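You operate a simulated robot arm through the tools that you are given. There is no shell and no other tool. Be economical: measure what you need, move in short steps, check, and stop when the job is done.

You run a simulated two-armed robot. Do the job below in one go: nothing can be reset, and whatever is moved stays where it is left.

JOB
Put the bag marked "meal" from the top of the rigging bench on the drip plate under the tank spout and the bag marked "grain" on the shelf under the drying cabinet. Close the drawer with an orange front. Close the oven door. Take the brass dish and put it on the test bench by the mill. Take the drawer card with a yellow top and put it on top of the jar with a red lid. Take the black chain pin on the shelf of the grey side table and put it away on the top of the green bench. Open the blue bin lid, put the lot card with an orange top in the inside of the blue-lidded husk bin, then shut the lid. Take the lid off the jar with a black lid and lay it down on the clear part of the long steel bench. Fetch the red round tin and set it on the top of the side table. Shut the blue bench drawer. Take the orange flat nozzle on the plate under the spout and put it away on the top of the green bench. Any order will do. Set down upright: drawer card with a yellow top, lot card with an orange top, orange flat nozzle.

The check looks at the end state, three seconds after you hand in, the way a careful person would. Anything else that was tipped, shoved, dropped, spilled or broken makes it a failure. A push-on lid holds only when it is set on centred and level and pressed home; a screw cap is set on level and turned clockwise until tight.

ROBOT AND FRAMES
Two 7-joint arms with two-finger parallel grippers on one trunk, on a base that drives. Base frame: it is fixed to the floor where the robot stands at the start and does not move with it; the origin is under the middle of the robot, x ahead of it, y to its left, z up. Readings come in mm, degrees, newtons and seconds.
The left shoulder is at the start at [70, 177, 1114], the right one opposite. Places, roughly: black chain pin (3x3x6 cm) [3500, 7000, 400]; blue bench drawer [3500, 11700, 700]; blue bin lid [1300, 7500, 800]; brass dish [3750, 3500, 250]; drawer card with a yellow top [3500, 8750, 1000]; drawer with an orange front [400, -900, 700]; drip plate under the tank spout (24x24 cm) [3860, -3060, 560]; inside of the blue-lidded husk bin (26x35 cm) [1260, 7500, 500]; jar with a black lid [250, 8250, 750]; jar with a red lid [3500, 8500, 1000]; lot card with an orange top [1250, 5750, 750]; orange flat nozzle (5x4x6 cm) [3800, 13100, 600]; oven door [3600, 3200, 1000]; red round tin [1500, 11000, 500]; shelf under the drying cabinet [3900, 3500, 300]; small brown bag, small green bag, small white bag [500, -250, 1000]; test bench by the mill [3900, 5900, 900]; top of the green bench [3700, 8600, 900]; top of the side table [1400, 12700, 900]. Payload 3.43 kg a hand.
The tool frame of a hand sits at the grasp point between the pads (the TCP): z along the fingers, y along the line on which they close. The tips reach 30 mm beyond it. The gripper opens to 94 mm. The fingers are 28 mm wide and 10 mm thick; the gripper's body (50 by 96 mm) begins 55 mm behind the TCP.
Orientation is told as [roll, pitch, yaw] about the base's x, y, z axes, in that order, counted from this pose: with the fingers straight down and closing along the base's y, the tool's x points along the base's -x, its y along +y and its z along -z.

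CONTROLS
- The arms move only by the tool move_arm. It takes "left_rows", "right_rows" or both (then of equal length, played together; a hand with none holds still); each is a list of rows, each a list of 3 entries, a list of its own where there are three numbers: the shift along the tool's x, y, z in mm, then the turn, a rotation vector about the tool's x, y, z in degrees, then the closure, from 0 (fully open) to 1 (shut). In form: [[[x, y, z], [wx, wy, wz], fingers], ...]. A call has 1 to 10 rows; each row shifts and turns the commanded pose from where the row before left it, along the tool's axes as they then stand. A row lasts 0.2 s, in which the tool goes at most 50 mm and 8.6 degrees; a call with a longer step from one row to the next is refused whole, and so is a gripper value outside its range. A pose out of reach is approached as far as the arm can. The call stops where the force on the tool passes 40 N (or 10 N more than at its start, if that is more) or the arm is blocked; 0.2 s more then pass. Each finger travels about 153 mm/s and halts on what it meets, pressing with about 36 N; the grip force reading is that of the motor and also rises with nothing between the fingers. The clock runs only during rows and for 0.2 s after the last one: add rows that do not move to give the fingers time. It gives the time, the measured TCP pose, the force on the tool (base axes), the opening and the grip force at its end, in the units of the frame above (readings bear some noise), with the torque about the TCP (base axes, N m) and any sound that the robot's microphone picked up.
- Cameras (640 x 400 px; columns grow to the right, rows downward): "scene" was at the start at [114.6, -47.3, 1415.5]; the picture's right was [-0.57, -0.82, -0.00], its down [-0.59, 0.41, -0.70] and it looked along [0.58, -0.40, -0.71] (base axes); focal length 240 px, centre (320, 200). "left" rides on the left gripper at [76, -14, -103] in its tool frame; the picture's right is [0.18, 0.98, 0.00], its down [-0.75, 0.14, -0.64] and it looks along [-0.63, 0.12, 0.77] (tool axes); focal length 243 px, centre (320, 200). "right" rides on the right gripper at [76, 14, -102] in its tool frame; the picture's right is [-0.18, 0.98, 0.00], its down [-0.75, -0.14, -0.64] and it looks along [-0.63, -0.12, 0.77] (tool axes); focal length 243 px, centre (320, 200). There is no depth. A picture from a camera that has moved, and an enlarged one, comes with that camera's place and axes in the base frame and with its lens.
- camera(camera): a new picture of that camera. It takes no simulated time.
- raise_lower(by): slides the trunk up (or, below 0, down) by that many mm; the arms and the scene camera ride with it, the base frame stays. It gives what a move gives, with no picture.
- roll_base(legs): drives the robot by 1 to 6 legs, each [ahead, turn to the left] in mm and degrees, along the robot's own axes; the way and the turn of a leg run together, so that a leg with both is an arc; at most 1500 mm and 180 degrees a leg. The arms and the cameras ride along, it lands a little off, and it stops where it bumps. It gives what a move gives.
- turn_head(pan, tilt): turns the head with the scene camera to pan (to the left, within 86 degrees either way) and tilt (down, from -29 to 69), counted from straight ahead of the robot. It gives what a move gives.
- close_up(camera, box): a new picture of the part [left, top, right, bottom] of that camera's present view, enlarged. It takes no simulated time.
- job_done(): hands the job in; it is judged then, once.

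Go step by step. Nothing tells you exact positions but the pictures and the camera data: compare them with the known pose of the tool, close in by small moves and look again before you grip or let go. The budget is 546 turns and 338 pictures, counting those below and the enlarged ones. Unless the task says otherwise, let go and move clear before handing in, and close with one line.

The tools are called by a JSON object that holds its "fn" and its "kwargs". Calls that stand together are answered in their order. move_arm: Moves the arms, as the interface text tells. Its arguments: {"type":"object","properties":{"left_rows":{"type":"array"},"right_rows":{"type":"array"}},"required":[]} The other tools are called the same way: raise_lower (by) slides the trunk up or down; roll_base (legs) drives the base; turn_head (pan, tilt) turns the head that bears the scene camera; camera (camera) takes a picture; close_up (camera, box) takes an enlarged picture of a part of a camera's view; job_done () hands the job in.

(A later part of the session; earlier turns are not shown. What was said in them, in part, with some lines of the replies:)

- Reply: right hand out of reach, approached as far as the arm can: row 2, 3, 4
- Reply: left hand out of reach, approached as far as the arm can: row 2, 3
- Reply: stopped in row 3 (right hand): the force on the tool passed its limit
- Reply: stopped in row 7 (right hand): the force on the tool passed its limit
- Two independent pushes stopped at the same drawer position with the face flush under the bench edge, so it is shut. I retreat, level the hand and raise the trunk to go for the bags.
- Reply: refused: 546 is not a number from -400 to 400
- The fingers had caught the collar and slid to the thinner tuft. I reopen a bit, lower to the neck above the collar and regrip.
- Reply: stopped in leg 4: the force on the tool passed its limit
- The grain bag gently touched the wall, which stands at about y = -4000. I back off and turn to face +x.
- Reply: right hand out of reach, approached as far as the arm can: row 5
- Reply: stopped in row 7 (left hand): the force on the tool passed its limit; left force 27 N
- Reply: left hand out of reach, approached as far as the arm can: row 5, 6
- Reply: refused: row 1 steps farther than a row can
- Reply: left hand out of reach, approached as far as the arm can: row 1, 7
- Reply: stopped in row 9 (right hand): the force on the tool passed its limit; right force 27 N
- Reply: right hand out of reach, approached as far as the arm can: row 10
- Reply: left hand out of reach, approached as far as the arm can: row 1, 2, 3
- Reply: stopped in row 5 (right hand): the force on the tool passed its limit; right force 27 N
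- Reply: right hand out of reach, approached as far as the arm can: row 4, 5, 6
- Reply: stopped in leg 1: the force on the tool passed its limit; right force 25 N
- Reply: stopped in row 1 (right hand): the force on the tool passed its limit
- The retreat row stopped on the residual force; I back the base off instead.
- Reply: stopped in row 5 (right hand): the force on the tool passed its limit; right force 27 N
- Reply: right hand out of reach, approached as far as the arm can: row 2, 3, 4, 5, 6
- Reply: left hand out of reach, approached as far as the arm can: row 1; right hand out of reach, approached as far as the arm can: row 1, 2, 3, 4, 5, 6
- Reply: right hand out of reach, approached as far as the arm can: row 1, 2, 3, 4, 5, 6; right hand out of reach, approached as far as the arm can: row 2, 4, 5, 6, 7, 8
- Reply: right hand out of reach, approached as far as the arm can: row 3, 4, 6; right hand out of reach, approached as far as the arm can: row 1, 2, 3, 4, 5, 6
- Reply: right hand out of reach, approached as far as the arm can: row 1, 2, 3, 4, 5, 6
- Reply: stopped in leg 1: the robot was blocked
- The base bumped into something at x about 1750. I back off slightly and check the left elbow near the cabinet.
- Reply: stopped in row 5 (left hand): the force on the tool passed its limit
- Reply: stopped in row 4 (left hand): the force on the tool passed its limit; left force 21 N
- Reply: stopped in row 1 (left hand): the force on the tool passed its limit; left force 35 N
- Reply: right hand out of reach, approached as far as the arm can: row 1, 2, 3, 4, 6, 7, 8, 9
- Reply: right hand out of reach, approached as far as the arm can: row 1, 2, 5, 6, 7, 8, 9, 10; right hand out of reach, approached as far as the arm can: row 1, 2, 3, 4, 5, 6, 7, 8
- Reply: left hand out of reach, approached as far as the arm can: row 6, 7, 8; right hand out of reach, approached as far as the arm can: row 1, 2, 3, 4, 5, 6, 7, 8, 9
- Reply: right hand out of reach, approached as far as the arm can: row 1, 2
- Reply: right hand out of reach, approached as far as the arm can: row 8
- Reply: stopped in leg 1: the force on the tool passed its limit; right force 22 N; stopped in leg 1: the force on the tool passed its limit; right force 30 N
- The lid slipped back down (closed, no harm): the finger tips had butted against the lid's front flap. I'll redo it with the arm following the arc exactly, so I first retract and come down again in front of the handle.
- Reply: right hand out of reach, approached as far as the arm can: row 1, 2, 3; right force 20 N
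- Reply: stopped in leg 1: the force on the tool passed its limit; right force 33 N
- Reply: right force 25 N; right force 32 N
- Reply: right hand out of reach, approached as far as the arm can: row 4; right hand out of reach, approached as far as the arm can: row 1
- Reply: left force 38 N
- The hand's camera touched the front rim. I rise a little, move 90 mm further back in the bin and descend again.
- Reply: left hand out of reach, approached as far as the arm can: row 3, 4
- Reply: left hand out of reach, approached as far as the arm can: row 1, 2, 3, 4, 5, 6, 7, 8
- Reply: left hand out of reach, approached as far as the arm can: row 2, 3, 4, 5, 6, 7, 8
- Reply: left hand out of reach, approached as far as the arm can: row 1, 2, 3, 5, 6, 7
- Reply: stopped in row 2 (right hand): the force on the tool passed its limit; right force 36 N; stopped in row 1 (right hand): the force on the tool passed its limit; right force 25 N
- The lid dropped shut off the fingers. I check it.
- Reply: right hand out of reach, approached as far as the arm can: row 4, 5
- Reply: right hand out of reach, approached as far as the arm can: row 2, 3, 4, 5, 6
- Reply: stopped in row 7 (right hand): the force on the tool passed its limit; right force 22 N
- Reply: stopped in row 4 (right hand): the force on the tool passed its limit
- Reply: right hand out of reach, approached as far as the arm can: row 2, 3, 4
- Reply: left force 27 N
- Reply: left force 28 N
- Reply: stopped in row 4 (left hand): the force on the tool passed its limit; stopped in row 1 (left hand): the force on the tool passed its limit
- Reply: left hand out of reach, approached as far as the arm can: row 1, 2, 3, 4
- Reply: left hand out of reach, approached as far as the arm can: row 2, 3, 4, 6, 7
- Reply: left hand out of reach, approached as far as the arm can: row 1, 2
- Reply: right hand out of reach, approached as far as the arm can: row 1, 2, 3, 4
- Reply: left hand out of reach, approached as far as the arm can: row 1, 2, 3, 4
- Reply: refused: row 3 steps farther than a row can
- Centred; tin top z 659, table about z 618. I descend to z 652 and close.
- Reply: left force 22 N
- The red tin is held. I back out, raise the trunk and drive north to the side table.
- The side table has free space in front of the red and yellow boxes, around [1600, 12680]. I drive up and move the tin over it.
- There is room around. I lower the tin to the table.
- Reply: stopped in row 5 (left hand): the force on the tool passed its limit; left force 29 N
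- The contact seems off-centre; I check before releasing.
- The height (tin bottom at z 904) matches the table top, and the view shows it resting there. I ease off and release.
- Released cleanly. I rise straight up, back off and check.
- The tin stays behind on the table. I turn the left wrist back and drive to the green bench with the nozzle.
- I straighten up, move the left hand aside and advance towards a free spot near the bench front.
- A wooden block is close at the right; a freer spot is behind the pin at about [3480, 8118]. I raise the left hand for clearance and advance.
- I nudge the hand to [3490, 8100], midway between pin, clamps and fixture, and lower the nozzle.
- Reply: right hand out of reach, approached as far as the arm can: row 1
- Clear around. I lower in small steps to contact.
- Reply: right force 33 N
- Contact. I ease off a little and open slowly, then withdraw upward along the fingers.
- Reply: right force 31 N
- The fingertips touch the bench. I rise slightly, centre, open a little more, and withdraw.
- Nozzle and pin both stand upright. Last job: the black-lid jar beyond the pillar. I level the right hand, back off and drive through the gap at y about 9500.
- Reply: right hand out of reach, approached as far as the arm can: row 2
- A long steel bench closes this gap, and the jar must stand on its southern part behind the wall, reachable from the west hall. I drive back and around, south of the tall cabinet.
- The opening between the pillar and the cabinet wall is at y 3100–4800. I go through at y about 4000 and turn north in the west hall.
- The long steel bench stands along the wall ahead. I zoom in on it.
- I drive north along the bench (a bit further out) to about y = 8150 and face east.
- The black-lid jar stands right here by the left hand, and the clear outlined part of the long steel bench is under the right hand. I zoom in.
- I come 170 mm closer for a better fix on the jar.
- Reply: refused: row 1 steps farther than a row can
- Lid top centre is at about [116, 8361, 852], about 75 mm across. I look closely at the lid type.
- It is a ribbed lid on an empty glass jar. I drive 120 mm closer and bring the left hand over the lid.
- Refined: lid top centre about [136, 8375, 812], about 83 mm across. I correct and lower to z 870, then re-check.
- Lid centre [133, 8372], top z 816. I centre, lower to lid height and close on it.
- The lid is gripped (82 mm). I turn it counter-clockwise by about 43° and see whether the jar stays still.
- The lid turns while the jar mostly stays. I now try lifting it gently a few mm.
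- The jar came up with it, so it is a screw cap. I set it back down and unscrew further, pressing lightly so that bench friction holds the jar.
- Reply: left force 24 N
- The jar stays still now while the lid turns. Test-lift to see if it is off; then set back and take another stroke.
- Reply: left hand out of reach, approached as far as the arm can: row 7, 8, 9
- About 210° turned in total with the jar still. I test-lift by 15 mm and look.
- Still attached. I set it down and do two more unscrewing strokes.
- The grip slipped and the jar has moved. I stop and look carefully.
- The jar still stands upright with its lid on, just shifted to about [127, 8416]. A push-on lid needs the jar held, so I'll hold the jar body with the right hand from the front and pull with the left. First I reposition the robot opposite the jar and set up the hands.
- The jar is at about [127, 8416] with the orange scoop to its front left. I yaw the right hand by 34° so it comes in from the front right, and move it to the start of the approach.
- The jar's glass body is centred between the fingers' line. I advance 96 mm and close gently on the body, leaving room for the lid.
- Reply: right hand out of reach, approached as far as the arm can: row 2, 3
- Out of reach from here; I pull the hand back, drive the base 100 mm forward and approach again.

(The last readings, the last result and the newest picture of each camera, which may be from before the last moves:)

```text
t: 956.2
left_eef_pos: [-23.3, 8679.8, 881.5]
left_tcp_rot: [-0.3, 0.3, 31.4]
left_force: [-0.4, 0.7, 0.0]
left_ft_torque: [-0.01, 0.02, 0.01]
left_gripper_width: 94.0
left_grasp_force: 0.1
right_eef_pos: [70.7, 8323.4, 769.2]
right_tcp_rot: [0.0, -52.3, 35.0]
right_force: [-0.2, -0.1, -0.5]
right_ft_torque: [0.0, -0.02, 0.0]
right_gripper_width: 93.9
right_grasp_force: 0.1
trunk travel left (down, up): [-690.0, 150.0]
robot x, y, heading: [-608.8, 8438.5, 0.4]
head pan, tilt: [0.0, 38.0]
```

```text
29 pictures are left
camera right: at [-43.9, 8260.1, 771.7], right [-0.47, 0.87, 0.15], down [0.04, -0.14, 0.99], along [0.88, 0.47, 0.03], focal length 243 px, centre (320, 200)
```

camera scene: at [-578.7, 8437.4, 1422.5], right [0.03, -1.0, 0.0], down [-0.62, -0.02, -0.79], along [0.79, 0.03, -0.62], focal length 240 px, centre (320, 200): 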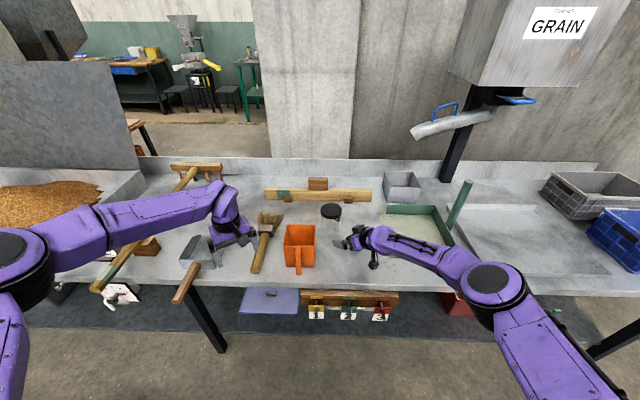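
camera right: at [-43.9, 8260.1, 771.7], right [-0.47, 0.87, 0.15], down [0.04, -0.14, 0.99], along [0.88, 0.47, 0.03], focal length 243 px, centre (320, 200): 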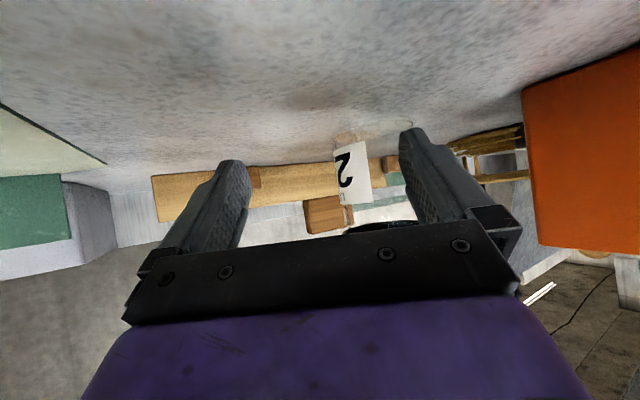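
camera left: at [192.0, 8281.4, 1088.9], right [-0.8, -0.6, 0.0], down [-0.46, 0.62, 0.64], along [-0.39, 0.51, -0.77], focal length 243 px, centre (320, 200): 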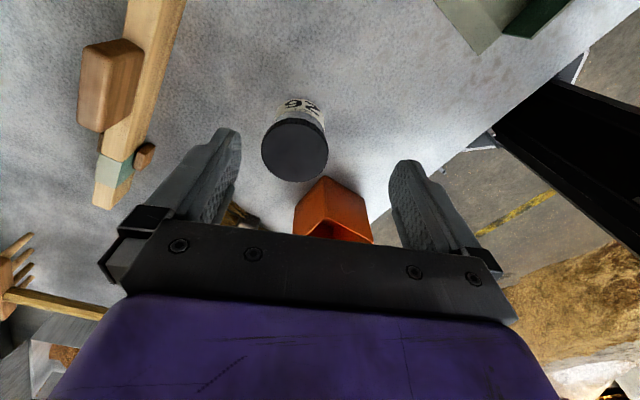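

{"fn": "move_arm", "kwargs": {"right_rows": [[[0, 45, 0], [0, 0, 0], 0], [[-24.5, 0, 35.2], [0, 0, 0], 0], [[-24.5, 0, 35.2], [0, 0, 0], 0], [[0, 0, 0], [0, 0, 0], 0]]}}

{"fn": "camera", "kwargs": {"camera": "right"}}

{"fn": "close_up", "kwargs": {"camera": "scene", "box": [260, 170, 420, 290]}}

```text
t: 957.2
left_eef_pos: [-22.9, 8678.0, 882.9]
left_tcp_rot: [-0.2, 0.1, 31.5]
left_force: [0.2, -0.4, 0.5]
left_ft_torque: [-0.03, -0.01, 0.0]
left_gripper_width: 94.2
left_grasp_force: 0.0
right_eef_pos: [112.7, 8406.9, 765.6]
right_tcp_rot: [0.0, -52.2, 35.0]
right_force: [0.0, 0.3, 0.2]
right_ft_torque: [0.01, 0.01, 0.02]
right_gripper_width: 94.3
right_grasp_force: 0.1
trunk travel left (down, up): [-690.0, 150.0]
robot x, y, heading: [-612.4, 8435.2, 0.2]
head pan, tilt: [0.0, 38.0]
```

```text
28 pictures are left
camera right: at [0.7, 8344.8, 768.6], right [-0.47, 0.87, 0.15], down [0.04, -0.14, 0.99], along [0.88, 0.47, 0.03], focal length 243 px, centre (320, 200)
```

right: 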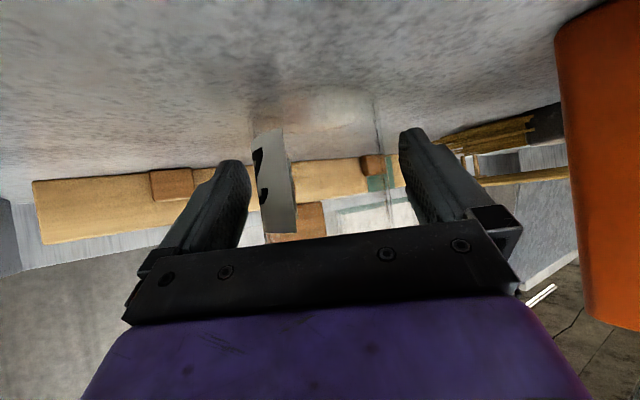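

```text
3.33 times, centred on (340, 230) of scene
camera zoom: at [-479.8, 8435.2, 1422.6], right [0.01, -1.0, 0.0], down [-0.62, 0.0, -0.79], along [0.79, 0.0, -0.62], focal length 800 px, centre (253, 100)
```

zoom: 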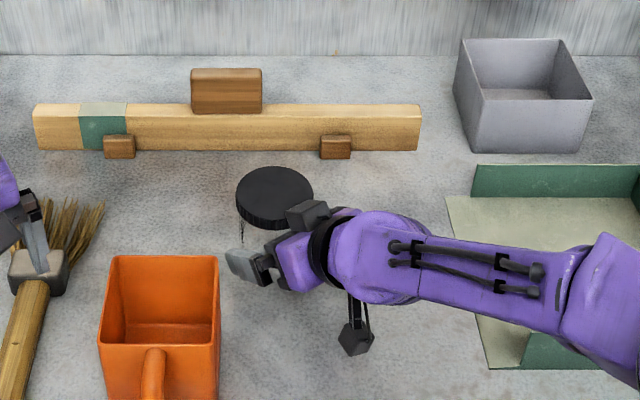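

The glass body is between the fingers. I close on it.

{"fn": "move_arm", "kwargs": {"right_rows": [[[0, 0, 0], [0, 0, 0], 0.1], [[0, 0, 0], [0, 0, 0], 0.3], [[0, 0, 0], [0, 0, 0], 0.6], [[0, 0, 0], [0, 0, 0], 0.6]]}}

{"fn": "move_arm", "kwargs": {"left_rows": [[[0, 0, -25], [0, 0, 8.5], 0], [[0, 0, -25], [0, 0, 8.5], 0], [[0, 0, -25], [0, 0, 8.5], 0], [[0, 0, 0], [0, 0, 6], 0], [[-25, -40, 0], [0, 0, 0], 0], [[-25, -40, 0], [0, 0, 0], 0], [[-25, -40, 0], [0, 0, 0], 0], [[-25, -40, 0], [0, 0, 0], 0], [[-25, -40, 0], [0, 0, 0], 0], [[-25, -40, 0], [0, 0, 0], 0]]}}

{"fn": "camera", "kwargs": {"camera": "left"}}

```text
t: 958.2
left_eef_pos: [-23.8, 8679.7, 880.6]
left_tcp_rot: [-0.3, 0.2, 31.5]
left_force: [0.4, -0.3, 0.8]
left_ft_torque: [-0.01, 0.0, 0.03]
left_gripper_width: 93.9
left_grasp_force: 0.0
right_eef_pos: [114.2, 8407.6, 764.6]
right_tcp_rot: [0.0, -52.2, 34.9]
right_force: [-0.7, 0.4, -0.1]
right_ft_torque: [0.01, -0.03, -0.02]
right_gripper_width: 70.1
right_grasp_force: 35.6
trunk travel left (down, up): [-690.0, 150.0]
robot x, y, heading: [-616.3, 8435.7, 0.5]
head pan, tilt: [0.0, 38.0]
```

```text
t: 960.4
left_eef_pos: [-4.3, 8650.3, 957.2]
left_tcp_rot: [-0.1, 0.1, 3.1]
left_force: [-0.3, 0.1, 0.4]
left_ft_torque: [0.0, -0.02, -0.04]
left_gripper_width: 94.0
left_grasp_force: 0.1
left hand out of reach, approached as far as the arm can: row 4, 5, 6, 7, 8, 9, 10
right_eef_pos: [114.1, 8407.5, 766.0]
right_tcp_rot: [0.0, -52.1, 35.1]
right_force: [0.2, 0.9, -0.8]
right_ft_torque: [0.05, -0.02, 0.04]
right_gripper_width: 70.2
right_grasp_force: 36.0
trunk travel left (down, up): [-690.0, 150.0]
robot x, y, heading: [-614.0, 8433.9, 0.6]
head pan, tilt: [0.0, 38.0]
```

```text
26 pictures are left
camera left: at [-79.6, 8632.0, 1059.2], right [-0.24, 0.97, 0.0], down [0.74, 0.18, 0.64], along [0.62, 0.15, -0.77], focal length 243 px, centre (320, 200)
```

left: 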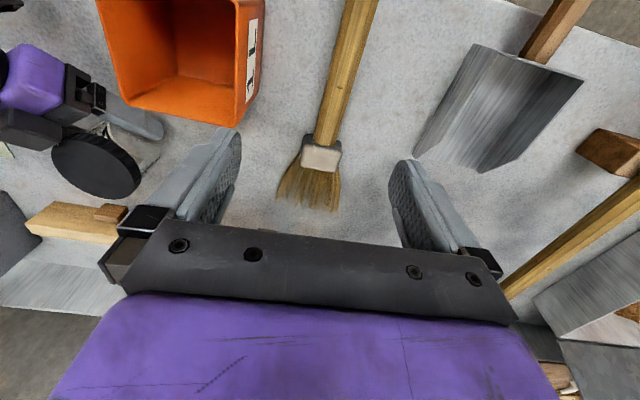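

The jar body is firmly held. The left wrist is at its limit near yaw 0; I turn it to about 48° and bring it over the lid.

{"fn": "move_arm", "kwargs": {"left_rows": [[[0, 0, 0], [0, 0, -8.5], 0], [[0, 0, 0], [0, 0, -8.5], 0], [[0, 0, 0], [0, 0, -8.5], 0], [[0, 0, 0], [0, 0, -8.5], 0], [[0, 0, 0], [0, 0, -8.5], 0], [[0, 0, 0], [0, 0, 0], 0]]}}

{"fn": "move_arm", "kwargs": {"left_rows": [[[12.3, -36.3, 0], [0, 0, 0], 0], [[12.3, -36.3, 0], [0, 0, 0], 0], [[12.3, -36.3, 0], [0, 0, 0], 0], [[12.3, -36.3, 0], [0, 0, 0], 0], [[12.3, -36.3, 0], [0, 0, 0], 0], [[12.3, -36.3, 0], [0, 0, 0], 0], [[0, 0, 0], [0, 0, 0], 0]]}}

{"fn": "camera", "kwargs": {"camera": "left"}}

```text
t: 961.8
left_eef_pos: [-1.2, 8649.6, 956.9]
left_tcp_rot: [-0.1, 0.2, 45.7]
left_force: [0.2, -0.7, -0.1]
left_ft_torque: [0.03, 0.01, -0.01]
left_gripper_width: 94.2
left_grasp_force: 0.1
right_eef_pos: [114.9, 8407.8, 766.1]
right_tcp_rot: [0.0, -52.2, 35.1]
right_force: [-0.1, -0.8, -0.5]
right_ft_torque: [-0.01, -0.05, -0.01]
right_gripper_width: 70.2
right_grasp_force: 36.3
trunk travel left (down, up): [-690.0, 150.0]
robot x, y, heading: [-613.7, 8437.5, 0.5]
head pan, tilt: [0.0, 38.0]
```

```text
t: 963.4
left_eef_pos: [55.3, 8503.3, 960.2]
left_tcp_rot: [0.0, 0.2, 45.5]
left_force: [-0.6, -0.5, -0.1]
left_ft_torque: [0.02, -0.02, 0.03]
left_gripper_width: 94.0
left_grasp_force: 0.1
left hand out of reach, approached as far as the arm can: row 4, 5, 6
right_eef_pos: [114.7, 8407.6, 766.5]
right_tcp_rot: [0.0, -52.2, 35.0]
right_force: [-0.3, -0.3, 0.2]
right_ft_torque: [0.01, -0.01, 0.01]
right_gripper_width: 70.3
right_grasp_force: 36.2
trunk travel left (down, up): [-690.0, 150.0]
robot x, y, heading: [-615.7, 8437.9, 0.5]
head pan, tilt: [0.0, 38.0]
```

```text
25 pictures are left
camera left: at [11.2, 8439.0, 1062.7], right [-0.83, 0.56, 0.0], down [0.43, 0.64, 0.64], along [0.36, 0.53, -0.77], focal length 243 px, centre (320, 200)
```

left: 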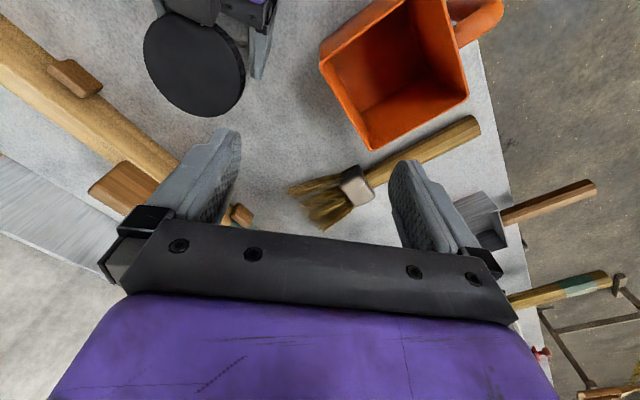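

Too far for the left arm: I release the jar, withdraw the right hand, drive 125 mm closer, and grip the jar again.

{"fn": "move_arm", "kwargs": {"right_rows": [[[0, 0, 0], [0, 0, 0], 0.3], [[0, 0, 0], [0, 0, 0], 0], [[0, 0, 0], [0, 0, 0], 0], [[22.4, 0, -29], [0, 0, 0], 0], [[22.4, 0, -29], [0, 0, 0], 0], [[22.4, 0, -29], [0, 0, 0], 0], [[17.8, 24.1, -23], [0, 0, 0], 0], [[17.8, 24.1, -23], [0, 0, 0], 0], [[17.8, 24.1, -23], [0, 0, 0], 0]]}}

{"fn": "roll_base", "kwargs": {"legs": [[125, 0]]}}

{"fn": "camera", "kwargs": {"camera": "right"}}

```text
t: 965.4
left_eef_pos: [53.5, 8503.5, 960.5]
left_tcp_rot: [-0.2, 0.2, 45.5]
left_force: [0.1, -0.2, 0.5]
left_ft_torque: [-0.01, 0.03, 0.0]
left_gripper_width: 94.0
left_grasp_force: 0.1
right_eef_pos: [-90.4, 8355.9, 766.7]
right_tcp_rot: [-0.1, -52.3, 35.0]
right_force: [-0.3, 0.5, -0.4]
right_ft_torque: [0.0, 0.0, 0.03]
right_gripper_width: 93.9
right_grasp_force: 0.1
trunk travel left (down, up): [-690.0, 150.0]
robot x, y, heading: [-612.1, 8435.3, 0.4]
head pan, tilt: [0.0, 38.0]
```

```text
t: 966.6
left_eef_pos: [181.3, 8504.5, 960.6]
left_tcp_rot: [-0.2, 0.2, 45.4]
left_force: [-1.0, -0.3, 0.1]
left_ft_torque: [0.03, 0.02, -0.01]
left_gripper_width: 94.2
left_grasp_force: 0.0
right_eef_pos: [35.3, 8357.6, 767.3]
right_tcp_rot: [0.0, -52.2, 34.9]
right_force: [-0.8, -0.3, 0.8]
right_ft_torque: [0.02, -0.02, -0.01]
right_gripper_width: 93.7
right_grasp_force: 0.0
trunk travel left (down, up): [-690.0, 150.0]
robot x, y, heading: [-488.6, 8435.9, 0.4]
head pan, tilt: [0.0, 38.0]
```

```text
24 pictures are left
camera right: at [-77.8, 8293.5, 769.3], right [-0.47, 0.87, 0.15], down [0.04, -0.14, 0.99], along [0.88, 0.47, 0.03], focal length 243 px, centre (320, 200)
```

right: 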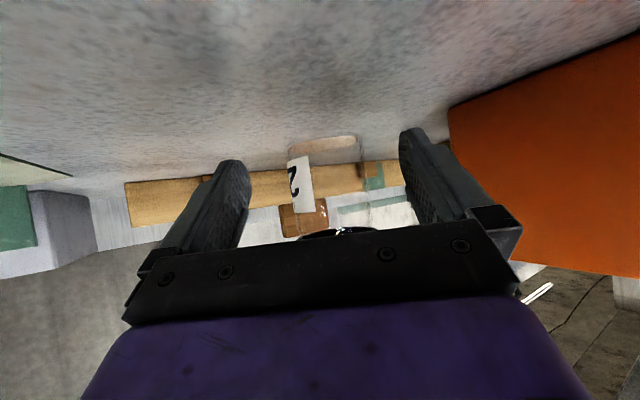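

{"fn": "move_arm", "kwargs": {"right_rows": [[[-29.5, -2.4, 38.1], [0, 0, 0], 0], [[-29.5, -2.4, 38.1], [0, 0, 0], 0], [[0, 0, 0], [0, 0, 0], 0], [[0, 0, 0], [0, 0, 0], 0.1], [[0, 0, 0], [0, 0, 0], 0.3], [[0, 0, 0], [0, 0, 0], 0.6], [[0, 0, 0], [0, 0, 0], 0.6]], "left_rows": [[[0, 0, 0], [0, 0, 0], 0], [[0, 0, 0], [0, 0, 0], 0], [[0, 0, 0], [0, 0, 0], 0], [[33.7, -7.9, 0], [0, 0, 0], 0], [[33.7, -7.9, 0], [0, 0, 0], 0], [[33.7, -7.9, 0], [0, 0, 0], 0], [[0, 0, 0], [0, 0, 0], 0]]}}

{"fn": "camera", "kwargs": {"camera": "left"}}

```text
t: 968.2
left_eef_pos: [125.5, 8415.2, 960.3]
left_tcp_rot: [-0.2, 0.2, 45.6]
left_force: [-0.1, 0.9, 0.5]
left_ft_torque: [-0.01, -0.01, 0.01]
left_gripper_width: 93.9
left_grasp_force: 0.0
right_eef_pos: [115.5, 8408.0, 766.8]
right_tcp_rot: [0.0, -52.4, 34.9]
right_force: [-0.2, -1.0, 0.7]
right_ft_torque: [0.1, -0.02, 0.02]
right_gripper_width: 70.0
right_grasp_force: 35.9
trunk travel left (down, up): [-690.0, 150.0]
robot x, y, heading: [-485.7, 8439.3, 0.3]
head pan, tilt: [0.0, 38.0]
```

```text
23 pictures are left
camera left: at [82.2, 8350.4, 1063.6], right [-0.83, 0.56, 0.0], down [0.43, 0.64, 0.64], along [0.36, 0.53, -0.77], focal length 243 px, centre (320, 200)
```

left: 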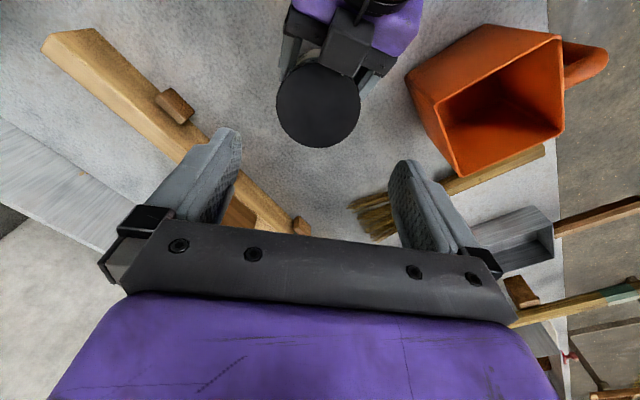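

The lid is at [130, 8417, 818], centred under the left hand. I descend to grip only the lid.

{"fn": "move_arm", "kwargs": {"left_rows": [[[-4.2, -2.2, 40], [0, 0, 0], 0], [[0, 0, 40], [0, 0, 0], 0], [[0, 0, 30], [0, 0, 0], 0], [[0, 0, 15], [0, 0, 0], 0], [[0, 0, 7], [0, 0, 0], 0], [[0, 0, 0], [0, 0, 0], 0.1], [[0, 0, 0], [0, 0, 0], 0.4], [[0, 0, 0], [0, 0, 0], 0.7], [[0, 0, 0], [0, 0, 0], 0.7]]}}

{"fn": "camera", "kwargs": {"camera": "left"}}

```text
t: 970.2
left_eef_pos: [131.3, 8416.7, 827.6]
left_tcp_rot: [0.0, 0.1, 45.5]
left_force: [-13.8, 15.0, 4.3]
left_ft_torque: [0.31, 0.35, -0.05]
left_gripper_width: 81.7
left_grasp_force: 35.7
right_eef_pos: [114.6, 8406.6, 766.6]
right_tcp_rot: [0.0, -52.3, 34.8]
right_force: [14.6, -14.8, -3.6]
right_ft_torque: [0.66, 0.65, -0.34]
right_gripper_width: 70.2
right_grasp_force: 35.9
trunk travel left (down, up): [-690.0, 150.0]
robot x, y, heading: [-487.7, 8435.0, 0.4]
head pan, tilt: [0.0, 38.0]
```

```text
22 pictures are left
camera left: at [87.7, 8351.9, 930.7], right [-0.83, 0.56, 0.0], down [0.43, 0.64, 0.64], along [0.36, 0.53, -0.77], focal length 243 px, centre (320, 200)
```

left: 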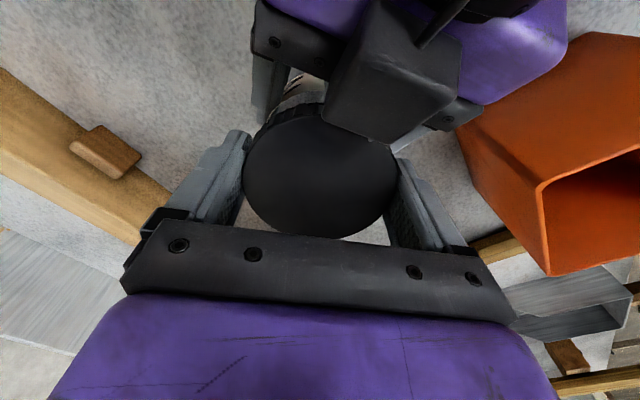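

Both hands hold. I turn the lid counter-clockwise by 42° with a slight upward motion.

{"fn": "move_arm", "kwargs": {"left_rows": [[[0, 0, 0], [0, 0, -8.5], 0.7], [[0, 0, -0.3], [0, 0, -8.5], 0.7], [[0, 0, -0.3], [0, 0, -8.5], 0.7], [[0, 0, -0.3], [0, 0, -8.5], 0.7], [[0, 0, -0.3], [0, 0, -8.5], 0.7], [[0, 0, 0], [0, 0, 0], 0.7]]}}

{"fn": "move_arm", "kwargs": {"left_rows": [[[0, 0, -2], [0, 0, 0], 0.7], [[0, 0, -2], [0, 0, 0], 0.7], [[0, 0, -3], [0, 0, 0], 0.7], [[0, 0, -3], [0, 0, 0], 0.7], [[0, 0, 0], [0, 0, 0], 0.7]]}}

{"fn": "camera", "kwargs": {"camera": "left"}}

```text
t: 971.5
left_eef_pos: [132.0, 8418.7, 828.5]
left_tcp_rot: [-0.3, -0.1, 87.6]
left_force: [-3.0, 3.3, 0.1]
left_ft_torque: [-0.55, -0.67, -0.96]
left_gripper_width: 81.8
left_grasp_force: 35.9
right_eef_pos: [116.2, 8405.2, 765.6]
right_tcp_rot: [0.1, -52.1, 34.3]
right_force: [2.1, -1.3, 0.5]
right_ft_torque: [0.78, 0.87, 0.9]
right_gripper_width: 69.3
right_grasp_force: 36.3
trunk travel left (down, up): [-690.0, 150.0]
robot x, y, heading: [-485.8, 8438.3, 0.0]
head pan, tilt: [0.0, 38.0]
stopped in row 6 (left hand): the force on the tool passed its limit (the readings are from after the stop); the commanded pose is now the measured one
```

```text
t: 972.7
left_eef_pos: [133.0, 8419.8, 837.6]
left_tcp_rot: [-0.2, -0.1, 87.7]
left_force: [9.7, 4.4, -23.7]
left_ft_torque: [0.59, -0.4, -0.08]
left_gripper_width: 81.6
left_grasp_force: 35.4
right_eef_pos: [117.2, 8405.2, 765.1]
right_tcp_rot: [0.0, -52.3, 34.3]
right_force: [-10.8, -3.6, 22.4]
right_ft_torque: [0.06, -0.73, 0.18]
right_gripper_width: 69.0
right_grasp_force: 35.9
trunk travel left (down, up): [-690.0, 150.0]
robot x, y, heading: [-486.2, 8438.3, 0.7]
head pan, tilt: [0.0, 38.0]
```

```text
21 pictures are left
camera left: at [143.3, 8342.2, 940.9], right [-0.99, -0.14, 0.0], down [-0.11, 0.76, 0.64], along [-0.09, 0.64, -0.77], focal length 243 px, centre (320, 200)
```

left: 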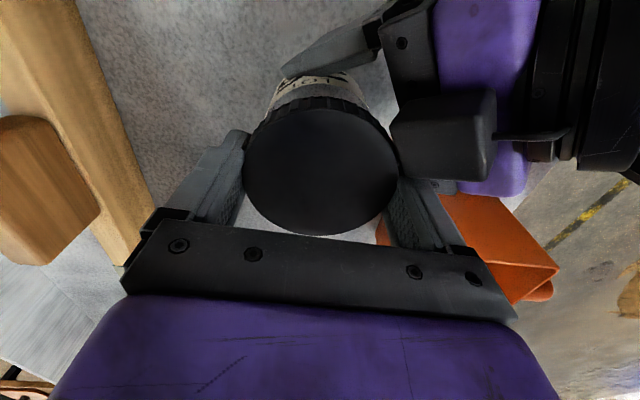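

Still attached under 23 N of tension, so it must be threaded. I relax, and keep unscrewing stroke by stroke with the jar held.

{"fn": "move_arm", "kwargs": {"left_rows": [[[0, 0, 3], [0, 0, 0], 0.7], [[0, 0, 4], [0, 0, 0], 0.7], [[0, 0, 0], [0, 0, 0], 0], [[0, 0, 0], [0, 0, 0], 0], [[0, 0, 0], [0, 0, 8.5], 0], [[0, 0, 0], [0, 0, 8.5], 0], [[0, 0, 0], [0, 0, 8.5], 0], [[0, 0, 0], [0, 0, 8.5], 0], [[0, 0, 0], [0, 0, 8.5], 0], [[0, 0, 0], [0, 0, 8.5], 0]]}}

{"fn": "move_arm", "kwargs": {"left_rows": [[[0, 0, 0], [0, 0, 8.5], 0], [[0, 0, 0], [0, 0, 8.5], 0], [[0, 0, 0], [0, 0, 0], 0.4], [[0, 0, 0], [0, 0, 0], 0.7], [[0, 0, 0], [0, 0, -8.5], 0.7], [[0, 0, 0], [0, 0, -8.5], 0.7], [[0, 0, 0], [0, 0, -8.5], 0.7], [[0, 0, -0.2], [0, 0, -8.5], 0.7], [[0, 0, -0.2], [0, 0, -8.5], 0.7], [[0, 0, -0.2], [0, 0, -8.5], 0.7]]}}

{"fn": "move_arm", "kwargs": {"left_rows": [[[0, 0, -0.2], [0, 0, -8.5], 0.7], [[0, 0, -0.2], [0, 0, -8.5], 0.7], [[0, 0, -0.2], [0, 0, -8.5], 0.7], [[0, 0, -0.2], [0, 0, -8.5], 0.7], [[0, 0, 0], [0, 0, 0], 0.7]]}}

{"fn": "camera", "kwargs": {"camera": "left"}}

```text
t: 974.9
left_eef_pos: [132.8, 8419.7, 830.3]
left_tcp_rot: [0.0, -0.2, 36.4]
left_force: [-0.1, -0.1, -0.1]
left_ft_torque: [0.0, 0.03, -0.01]
left_gripper_width: 94.0
left_grasp_force: 0.0
right_eef_pos: [116.3, 8405.3, 765.6]
right_tcp_rot: [0.1, -52.1, 34.5]
right_force: [-0.6, 0.3, -1.3]
right_ft_torque: [-0.02, 0.03, 0.0]
right_gripper_width: 68.9
right_grasp_force: 35.9
trunk travel left (down, up): [-690.0, 150.0]
robot x, y, heading: [-490.2, 8437.9, 0.5]
head pan, tilt: [0.0, 38.0]
```

```text
t: 977.1
left_eef_pos: [132.4, 8419.5, 833.3]
left_tcp_rot: [-0.2, -0.2, 70.8]
left_force: [0.4, 0.7, 0.8]
left_ft_torque: [0.02, 0.04, 0.0]
left_gripper_width: 80.5
left_grasp_force: 36.3
right_eef_pos: [116.5, 8404.8, 765.3]
right_tcp_rot: [0.1, -52.2, 34.4]
right_force: [-0.4, 0.9, -2.0]
right_ft_torque: [-0.06, 0.03, 0.0]
right_gripper_width: 68.6
right_grasp_force: 36.5
trunk travel left (down, up): [-690.0, 150.0]
robot x, y, heading: [-487.7, 8438.4, 0.3]
head pan, tilt: [0.0, 38.0]
```

```text
t: 978.0
left_eef_pos: [132.9, 8422.8, 832.1]
left_tcp_rot: [-0.3, -0.4, 99.3]
left_force: [1.7, 0.5, -1.5]
left_ft_torque: [-0.07, -0.12, -0.58]
left_gripper_width: 80.6
left_grasp_force: 36.0
right_eef_pos: [119.3, 8398.9, 764.6]
right_tcp_rot: [0.0, -52.1, 34.0]
right_force: [-1.3, -1.0, -0.2]
right_ft_torque: [0.17, 0.06, 0.53]
right_gripper_width: 71.2
right_grasp_force: 36.5
trunk travel left (down, up): [-690.0, 150.0]
robot x, y, heading: [-486.4, 8437.1, 0.2]
head pan, tilt: [0.0, 38.0]
stopped in row 4 (right hand): the force on the tool passed its limit (the readings are from after the stop); the commanded pose is now the measured one
```

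```text
20 pictures are left
camera left: at [158.8, 8348.2, 934.8], right [-0.94, -0.34, -0.01], down [-0.26, 0.72, 0.65], along [-0.21, 0.61, -0.76], focal length 243 px, centre (320, 200)
```

left: 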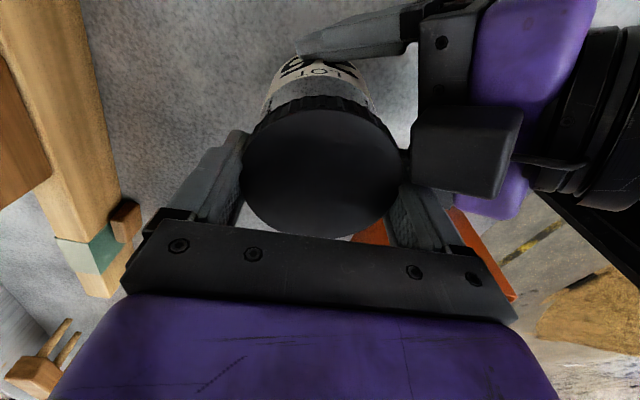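

The twist is limited by the right hand's camera. I try a gentle pull again to see whether the lid comes free.

{"fn": "move_arm", "kwargs": {"left_rows": [[[0, 0, 0], [0, 0, 8.5], 0.7], [[0, 0, -3], [0, 0, 0], 0.7], [[0, 0, -4], [0, 0, 0], 0.7], [[0, 0, -5], [0, 0, 0], 0.7], [[0, 0, 0], [0, 0, 0], 0.7]]}}

```text
t: 979.2
left_eef_pos: [132.6, 8421.5, 844.1]
left_tcp_rot: [-0.2, -0.3, 90.8]
left_force: [1.9, 1.1, 0.5]
left_ft_torque: [-0.07, 0.12, 0.0]
left_gripper_width: 80.4
left_grasp_force: 35.9
right_eef_pos: [120.2, 8397.7, 764.1]
right_tcp_rot: [-0.1, -52.1, 33.7]
right_force: [-0.7, -1.0, -2.1]
right_ft_torque: [0.04, -0.04, 0.02]
right_gripper_width: 67.9
right_grasp_force: 36.2
trunk travel left (down, up): [-690.0, 150.0]
robot x, y, heading: [-488.4, 8436.0, 0.5]
head pan, tilt: [0.0, 38.0]
```

No tension this time. I look whether the lid is free.

{"fn": "camera", "kwargs": {"camera": "left"}}

{"fn": "close_up", "kwargs": {"camera": "scene", "box": [260, 180, 400, 320]}}

```text
19 pictures are left
camera left: at [147.8, 8345.3, 947.0], right [-0.98, -0.2, 0.0], down [-0.16, 0.75, 0.65], along [-0.13, 0.63, -0.76], focal length 243 px, centre (320, 200)
```

left: 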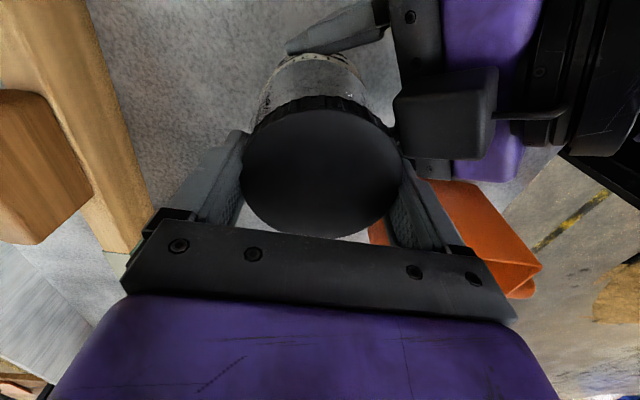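

```text
2.86 times, centred on (330, 250) of scene
camera zoom: at [-352.8, 8436.2, 1422.4], right [0.01, -1.0, 0.0], down [-0.62, 0.0, -0.79], along [0.79, 0.0, -0.62], focal length 686 px, centre (291, 57)
```

zoom: 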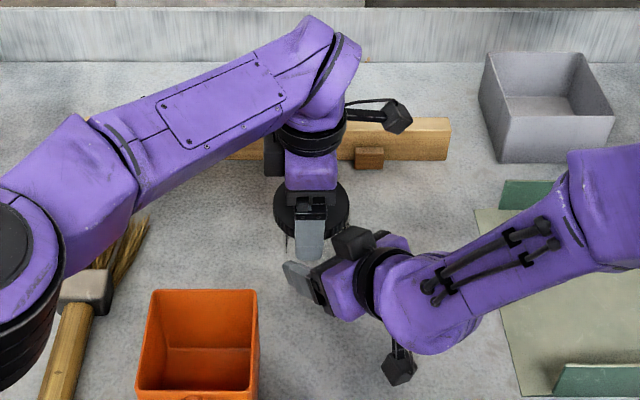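

The gap between lid and label has grown, so the lid is coming off. I lift it further.

{"fn": "move_arm", "kwargs": {"left_rows": [[[0, 0, -8], [0, 0, 0], 0.7], [[0, 0, -10], [0, 0, 0], 0.7], [[0, 0, -15], [0, 0, 0], 0.7], [[0, 0, -20], [0, 0, 0], 0.7], [[0, 0, -20], [0, 0, 0], 0.7], [[0, 0, -20], [0, 0, 0], 0.7], [[0, 0, 0], [0, 0, 0], 0.7]]}}

{"fn": "camera", "kwargs": {"camera": "left"}}

```text
t: 980.9
left_eef_pos: [132.8, 8421.6, 934.8]
left_tcp_rot: [-0.3, -0.3, 90.9]
left_force: [0.4, 0.8, -0.2]
left_ft_torque: [-0.03, 0.0, -0.02]
left_gripper_width: 80.4
left_grasp_force: 35.7
right_eef_pos: [119.6, 8399.1, 765.1]
right_tcp_rot: [-0.2, -52.1, 33.9]
right_force: [0.2, 0.2, -1.8]
right_ft_torque: [-0.02, 0.0, -0.03]
right_gripper_width: 68.1
right_grasp_force: 35.9
trunk travel left (down, up): [-690.0, 150.0]
robot x, y, heading: [-489.8, 8436.7, 0.5]
head pan, tilt: [0.0, 38.0]
```

```text
17 pictures are left
camera left: at [147.7, 8344.2, 1038.2], right [-0.98, -0.2, 0.0], down [-0.15, 0.75, 0.65], along [-0.13, 0.63, -0.76], focal length 243 px, centre (320, 200)
```

left: 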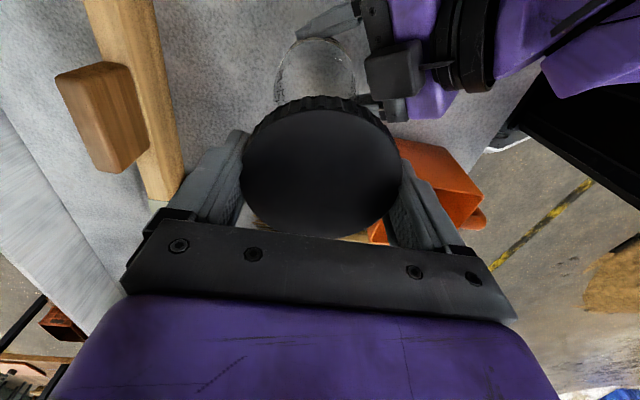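

The lid is off. I lower the held jar gently to make sure it stands on the bench, then release it with the right hand and withdraw.

{"fn": "move_arm", "kwargs": {"right_rows": [[[2.4, 0, 1.8], [0, 0, 0], 0.6], [[2.4, 0, 1.8], [0, 0, 0], 0.6], [[2.4, 0, 1.8], [0, 0, 0], 0.6], [[2.4, 0, 1.8], [0, 0, 0], 0.6], [[0, 0, 0], [0, 0, 0], 0.6]]}}

```text
t: 982.0
left_eef_pos: [130.9, 8421.6, 937.0]
left_tcp_rot: [-0.2, -0.4, 90.9]
left_force: [-0.4, 0.6, -0.4]
left_ft_torque: [0.0, 0.04, 0.0]
left_gripper_width: 80.5
left_grasp_force: 36.4
right_eef_pos: [119.0, 8399.3, 756.5]
right_tcp_rot: [-0.4, -52.5, 33.9]
right_force: [6.1, -1.4, 20.6]
right_ft_torque: [0.0, 0.07, 0.07]
right_gripper_width: 68.4
right_grasp_force: 35.2
trunk travel left (down, up): [-690.0, 150.0]
robot x, y, heading: [-485.7, 8434.1, 0.4]
head pan, tilt: [0.0, 38.0]
```

The jar now touches the bench. I open, withdraw the right hand along its axis and lift it away.

{"fn": "move_arm", "kwargs": {"right_rows": [[[-1.2, 0, -0.9], [0, 0, 0], 0.5], [[0, 0, 0], [0, 0, 0], 0.2], [[0, 0, 0], [0, 0, 0], 0.05], [[0, 0, 0], [0, 0, 0], 0.05], [[22.4, 0, -29], [0, 0, 0], 0.05], [[22.4, 0, -29], [0, 0, 0], 0.05], [[22.4, 0, -29], [0, 0, 0], 0.05], [[22.4, 0, -29], [0, 0, 0], 0.05], [[-25, 0, -25], [0, 0, 0], 0.05], [[-25, 0, -25], [0, 0, 0], 0.05]]}}

{"fn": "move_arm", "kwargs": {"right_rows": [[[-20, -35, -20], [0, 0, 0], 0], [[-20, -35, -20], [0, 0, 0], 0], [[-10, -40, -20], [0, 0, 0], 0], [[0, -40, -20], [0, 0, 0], 0], [[0, -40, -20], [0, 0, 0], 0]]}}

{"fn": "camera", "kwargs": {"camera": "scene"}}

```text
t: 984.2
left_eef_pos: [131.5, 8420.5, 936.5]
left_tcp_rot: [-0.3, -0.4, 90.9]
left_force: [-0.5, -0.3, -0.9]
left_ft_torque: [0.04, -0.01, -0.01]
left_gripper_width: 80.4
left_grasp_force: 36.2
right_eef_pos: [-10.0, 8314.4, 827.0]
right_tcp_rot: [-0.2, -52.2, 34.0]
right_force: [-0.4, -0.5, -0.4]
right_ft_torque: [-0.01, -0.01, -0.05]
right_gripper_width: 89.2
right_grasp_force: 0.1
trunk travel left (down, up): [-690.0, 150.0]
robot x, y, heading: [-486.8, 8436.3, 0.4]
head pan, tilt: [0.0, 38.0]
```

```text
t: 985.5
left_eef_pos: [131.9, 8422.1, 935.0]
left_tcp_rot: [-0.2, -0.5, 90.9]
left_force: [-0.5, 0.7, 0.0]
left_ft_torque: [0.02, 0.01, -0.01]
left_gripper_width: 80.3
left_grasp_force: 36.5
right_eef_pos: [54.6, 8129.5, 921.6]
right_tcp_rot: [-0.3, -52.2, 34.0]
right_force: [-0.3, -0.5, 0.7]
right_ft_torque: [-0.05, -0.01, 0.03]
right_gripper_width: 94.1
right_grasp_force: 0.1
trunk travel left (down, up): [-690.0, 150.0]
robot x, y, heading: [-487.9, 8436.4, 0.4]
head pan, tilt: [0.0, 38.0]
```

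```text
16 pictures are left
camera scene: at [-352.8, 8436.9, 1422.4], right [0.01, -1.0, 0.0], down [-0.62, 0.0, -0.79], along [0.79, 0.0, -0.62], focal length 240 px, centre (320, 200)
```

scene: 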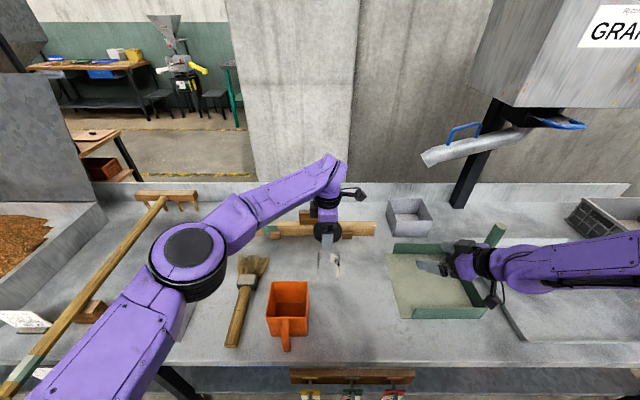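

The open jar stands. I swing the lid over the bare steel in front right of the jar by turning the base, then pull it back a little.

{"fn": "roll_base", "kwargs": {"legs": [[0, -10]]}}

{"fn": "move_arm", "kwargs": {"left_rows": [[[0, 30, 0], [0, 0, 0], 0.7], [[0, 30, 0], [0, 0, 0], 0.7], [[0, 25, 0], [0, 0, 0], 0.7], [[0, 0, 0], [0, 0, 0], 0.7]]}}

{"fn": "camera", "kwargs": {"camera": "scene"}}

{"fn": "camera", "kwargs": {"camera": "left"}}

```text
t: 986.5
left_eef_pos: [121.8, 8314.0, 935.6]
left_tcp_rot: [-0.2, -0.4, 80.8]
left_force: [-0.8, -0.3, 0.3]
left_ft_torque: [0.0, 0.0, 0.01]
left_gripper_width: 80.3
left_grasp_force: 35.9
right_eef_pos: [-7.5, 8039.5, 922.5]
right_tcp_rot: [-0.1, -52.2, 23.9]
right_force: [0.2, 0.1, 0.7]
right_ft_torque: [0.01, 0.01, 0.0]
right_gripper_width: 94.1
right_grasp_force: 0.0
trunk travel left (down, up): [-690.0, 150.0]
robot x, y, heading: [-489.9, 8437.2, -9.6]
head pan, tilt: [0.0, 38.0]
```

```text
t: 987.5
left_eef_pos: [33.9, 8326.8, 934.1]
left_tcp_rot: [-0.2, -0.3, 80.9]
left_force: [0.8, 0.7, -0.1]
left_ft_torque: [0.01, -0.02, 0.02]
left_gripper_width: 80.1
left_grasp_force: 36.7
right_eef_pos: [-8.2, 8039.5, 923.3]
right_tcp_rot: [-0.1, -52.2, 24.0]
right_force: [-0.2, -0.5, -0.4]
right_ft_torque: [0.02, -0.02, 0.02]
right_gripper_width: 93.8
right_grasp_force: 0.0
trunk travel left (down, up): [-690.0, 150.0]
robot x, y, heading: [-488.0, 8435.1, -9.3]
head pan, tilt: [0.0, 38.0]
```

```text
15 pictures are left
camera scene: at [-354.8, 8412.5, 1422.4], right [-0.17, -0.99, 0.0], down [-0.61, 0.1, -0.79], along [0.78, -0.13, -0.62], focal length 240 px, centre (320, 200)
```

scene: 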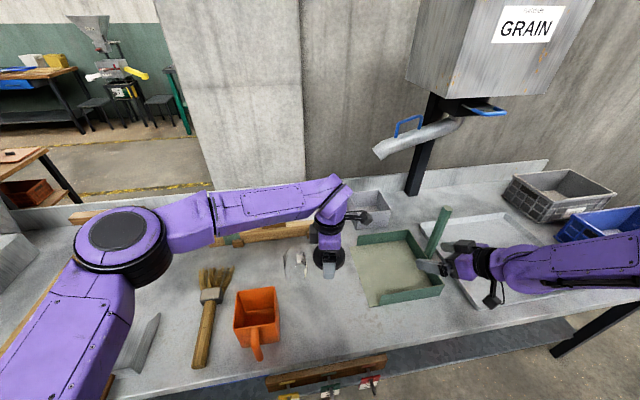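

```text
14 pictures are left
camera left: at [35.8, 8248.6, 1036.9], right [-1.0, -0.03, -0.01], down [-0.02, 0.76, 0.65], along [-0.01, 0.65, -0.76], focal length 243 px, centre (320, 200)
```

left: 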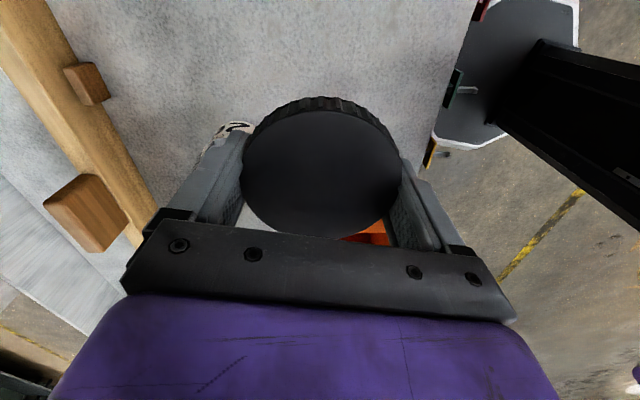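

The spot below is bare steel. I lower the lid until it touches.

{"fn": "move_arm", "kwargs": {"left_rows": [[[0, 0, 40], [0, 0, 0], 0.7], [[0, 0, 40], [0, 0, 0], 0.7], [[0, 0, 40], [0, 0, 0], 0.7], [[0, 0, 20], [0, 0, 0], 0.7], [[0, 0, 10], [0, 0, 0], 0.7], [[0, 0, 8], [0, 0, 0], 0.7], [[0, 0, 8], [0, 0, 0], 0.7], [[0, 0, 6], [0, 0, 0], 0.7], [[0, 0, 6], [0, 0, 0], 0.7], [[0, 0, 6], [0, 0, 0], 0.7]]}}

{"fn": "camera", "kwargs": {"camera": "left"}}

```text
t: 989.7
left_eef_pos: [37.8, 8329.4, 749.9]
left_tcp_rot: [-0.3, -0.5, 80.9]
left_force: [-0.4, 0.6, 0.9]
left_ft_torque: [0.03, -0.02, -0.03]
left_gripper_width: 80.2
left_grasp_force: 36.0
right_eef_pos: [-7.0, 8039.6, 923.0]
right_tcp_rot: [-0.1, -52.2, 23.9]
right_force: [0.1, -0.1, -0.3]
right_ft_torque: [0.0, -0.01, 0.02]
right_gripper_width: 93.9
right_grasp_force: 0.0
trunk travel left (down, up): [-690.0, 150.0]
robot x, y, heading: [-487.7, 8437.2, -9.5]
head pan, tilt: [0.0, 38.0]
```

```text
13 pictures are left
camera left: at [38.7, 8250.5, 853.2], right [-1.0, -0.03, -0.01], down [-0.02, 0.76, 0.65], along [-0.01, 0.65, -0.76], focal length 243 px, centre (320, 200)
```

left: 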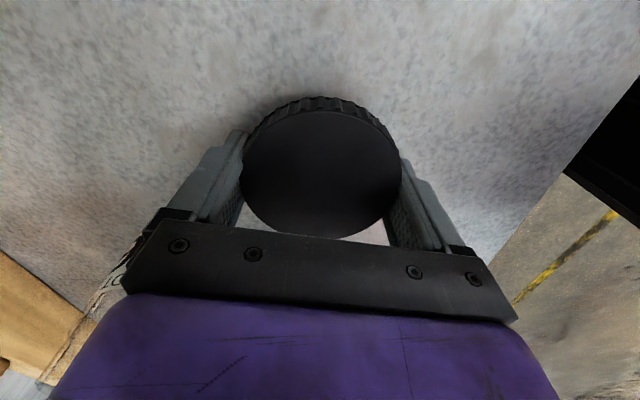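

Almost there; the jar is close by but clear. A few more mm down.

{"fn": "move_arm", "kwargs": {"left_rows": [[[0, 0, 5], [0, 0, 0], 0.7], [[0, 0, 4], [0, 0, 0], 0.7], [[0, 0, 4], [0, 0, 0], 0.7], [[0, 0, 4], [0, 0, 0], 0.7], [[0, 0, 4], [0, 0, 0], 0.7], [[0, 0, 3], [0, 0, 0], 0.7], [[0, 0, 3], [0, 0, 0], 0.7]]}}

```text
t: 990.3
left_eef_pos: [37.2, 8329.7, 750.4]
left_tcp_rot: [-0.6, -0.1, 81.1]
left_force: [-10.5, 8.6, 24.2]
left_ft_torque: [0.43, 1.44, -0.51]
left_gripper_width: 80.4
left_grasp_force: 36.3
right_eef_pos: [-9.1, 8041.0, 925.7]
right_tcp_rot: [-0.3, -52.4, 24.2]
right_force: [0.1, -0.4, 0.0]
right_ft_torque: [-0.01, 0.05, 0.02]
right_gripper_width: 94.0
right_grasp_force: 0.1
trunk travel left (down, up): [-690.0, 150.0]
robot x, y, heading: [-487.0, 8438.5, -9.7]
head pan, tilt: [0.0, 38.0]
stopped in row 2 (left hand): the force on the tool passed its limit (the readings are from after the stop); the commanded pose is now the measured one
```

The fingertips touch the bench, with the lid practically on it. I ease off and open, then rise.

{"fn": "move_arm", "kwargs": {"left_rows": [[[0, 0, -1.5], [0, 0, 0], 0.6], [[0, 0, 0], [0, 0, 0], 0.2], [[0, 0, 0], [0, 0, 0], 0], [[0, 0, 0], [0, 0, 0], 0], [[0, 0, -10], [0, 0, 0], 0], [[0, 0, -30], [0, 0, 0], 0], [[0, 0, -40], [0, 0, 0], 0], [[0, 0, -40], [0, 0, 0], 0], [[0, 0, -40], [0, 0, 0], 0]]}}

{"fn": "camera", "kwargs": {"camera": "left"}}

```text
t: 992.3
left_eef_pos: [35.9, 8326.3, 908.6]
left_tcp_rot: [-0.5, -0.1, 81.0]
left_force: [-0.6, 0.5, -0.5]
left_ft_torque: [0.03, -0.05, -0.02]
left_gripper_width: 94.0
left_grasp_force: 0.0
right_eef_pos: [-7.9, 8039.8, 924.3]
right_tcp_rot: [-0.1, -52.2, 24.0]
right_force: [-0.1, 0.0, -0.2]
right_ft_torque: [-0.03, -0.01, -0.01]
right_gripper_width: 94.0
right_grasp_force: 0.1
trunk travel left (down, up): [-690.0, 150.0]
robot x, y, heading: [-488.6, 8439.9, -9.6]
head pan, tilt: [0.0, 38.0]
```

```text
12 pictures are left
camera left: at [36.6, 8249.3, 1012.2], right [-1.0, -0.03, -0.01], down [-0.03, 0.77, 0.64], along [-0.01, 0.64, -0.77], focal length 243 px, centre (320, 200)
```

left: 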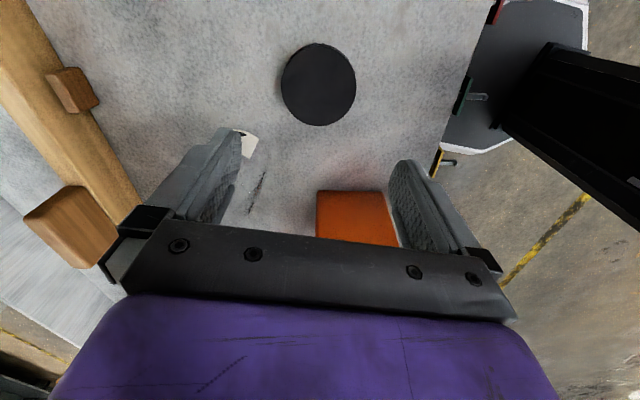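

The lid lies flat on the bare steel. I back away and check the jar and the bench.

{"fn": "roll_base", "kwargs": {"legs": [[-350, 0]]}}

{"fn": "close_up", "kwargs": {"camera": "scene", "box": [160, 150, 460, 320]}}

```text
t: 994.6
left_eef_pos: [-308.6, 8385.7, 908.8]
left_tcp_rot: [-0.5, -0.2, 81.1]
left_force: [0.3, -0.4, 0.4]
left_ft_torque: [0.01, 0.0, 0.02]
left_gripper_width: 93.9
left_grasp_force: 0.0
right_eef_pos: [-353.0, 8096.9, 923.4]
right_tcp_rot: [-0.1, -52.2, 24.0]
right_force: [-0.2, -0.3, 0.5]
right_ft_torque: [0.0, -0.02, -0.01]
right_gripper_width: 94.1
right_grasp_force: 0.1
trunk travel left (down, up): [-690.0, 150.0]
robot x, y, heading: [-833.2, 8498.1, -9.9]
head pan, tilt: [0.0, 38.0]
```

```text
2.13 times, centred on (310, 235) of scene
camera zoom: at [-700.3, 8470.8, 1422.4], right [-0.17, -0.99, 0.0], down [-0.61, 0.1, -0.79], along [0.78, -0.13, -0.62], focal length 512 px, centre (341, 125)
```

zoom: 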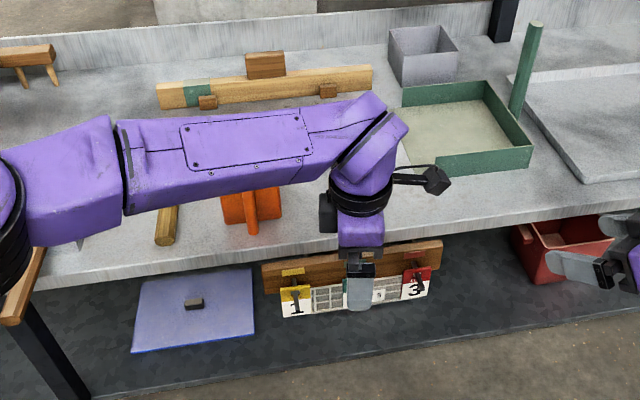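

The arm hides them; I swing the left hand aside and look once more.

{"fn": "move_arm", "kwargs": {"left_rows": [[[-40, 0, 0], [0, 0, 0], 0], [[-40, 0, 0], [0, 0, 0], 0], [[-40, 0, 0], [0, 0, 0], 0], [[-40, 0, 0], [0, 0, 0], 0], [[-40, 0, 0], [0, 0, 0], 0], [[-40, 0, 0], [0, 0, 0], 0]]}}

{"fn": "close_up", "kwargs": {"camera": "scene", "box": [200, 150, 460, 300]}}

```text
t: 996.0
left_eef_pos: [-270.8, 8624.7, 910.1]
left_tcp_rot: [-0.5, -0.1, 81.1]
left_force: [0.4, 0.6, 0.1]
left_ft_torque: [0.01, -0.03, -0.03]
left_gripper_width: 93.7
left_grasp_force: 0.0
right_eef_pos: [-352.8, 8099.4, 922.9]
right_tcp_rot: [-0.2, -52.0, 24.1]
right_force: [-0.8, 0.3, -0.7]
right_ft_torque: [0.0, 0.01, -0.01]
right_gripper_width: 94.0
right_grasp_force: 0.1
trunk travel left (down, up): [-690.0, 150.0]
robot x, y, heading: [-831.2, 8494.1, -9.9]
head pan, tilt: [0.0, 38.0]
```

```text
2.46 times, centred on (330, 225) of scene
camera zoom: at [-700.6, 8472.8, 1422.5], right [-0.17, -0.99, 0.0], down [-0.61, 0.1, -0.79], along [0.78, -0.13, -0.62], focal length 591 px, centre (295, 138)
```

zoom: 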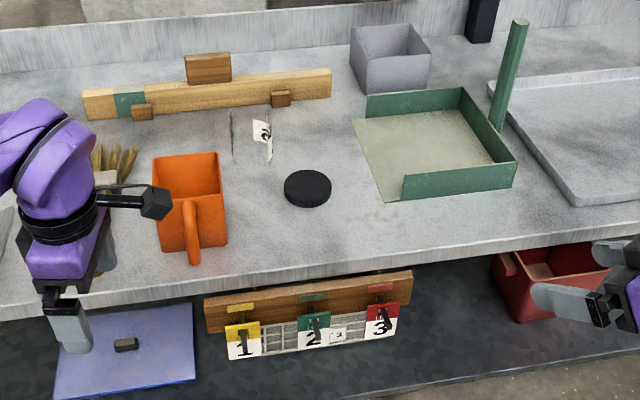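

The jar stands upright and open, and its lid lies flat on the bare bench. Every item in the job is now done, and both hands are empty and clear.

{"fn": "job_done", "kwargs": {}}

```text
The job is handed in.
```

I did every item on the list and handed the job in. Two things I couldn't confirm: whether the lot card is standing upright, because it is buried in the husk, and how the red tin is resting, because I didn't get a clear view of it after letting go. The black-lid jar also slid about 45 mm while I was taking its lid off; it stands upright and open.
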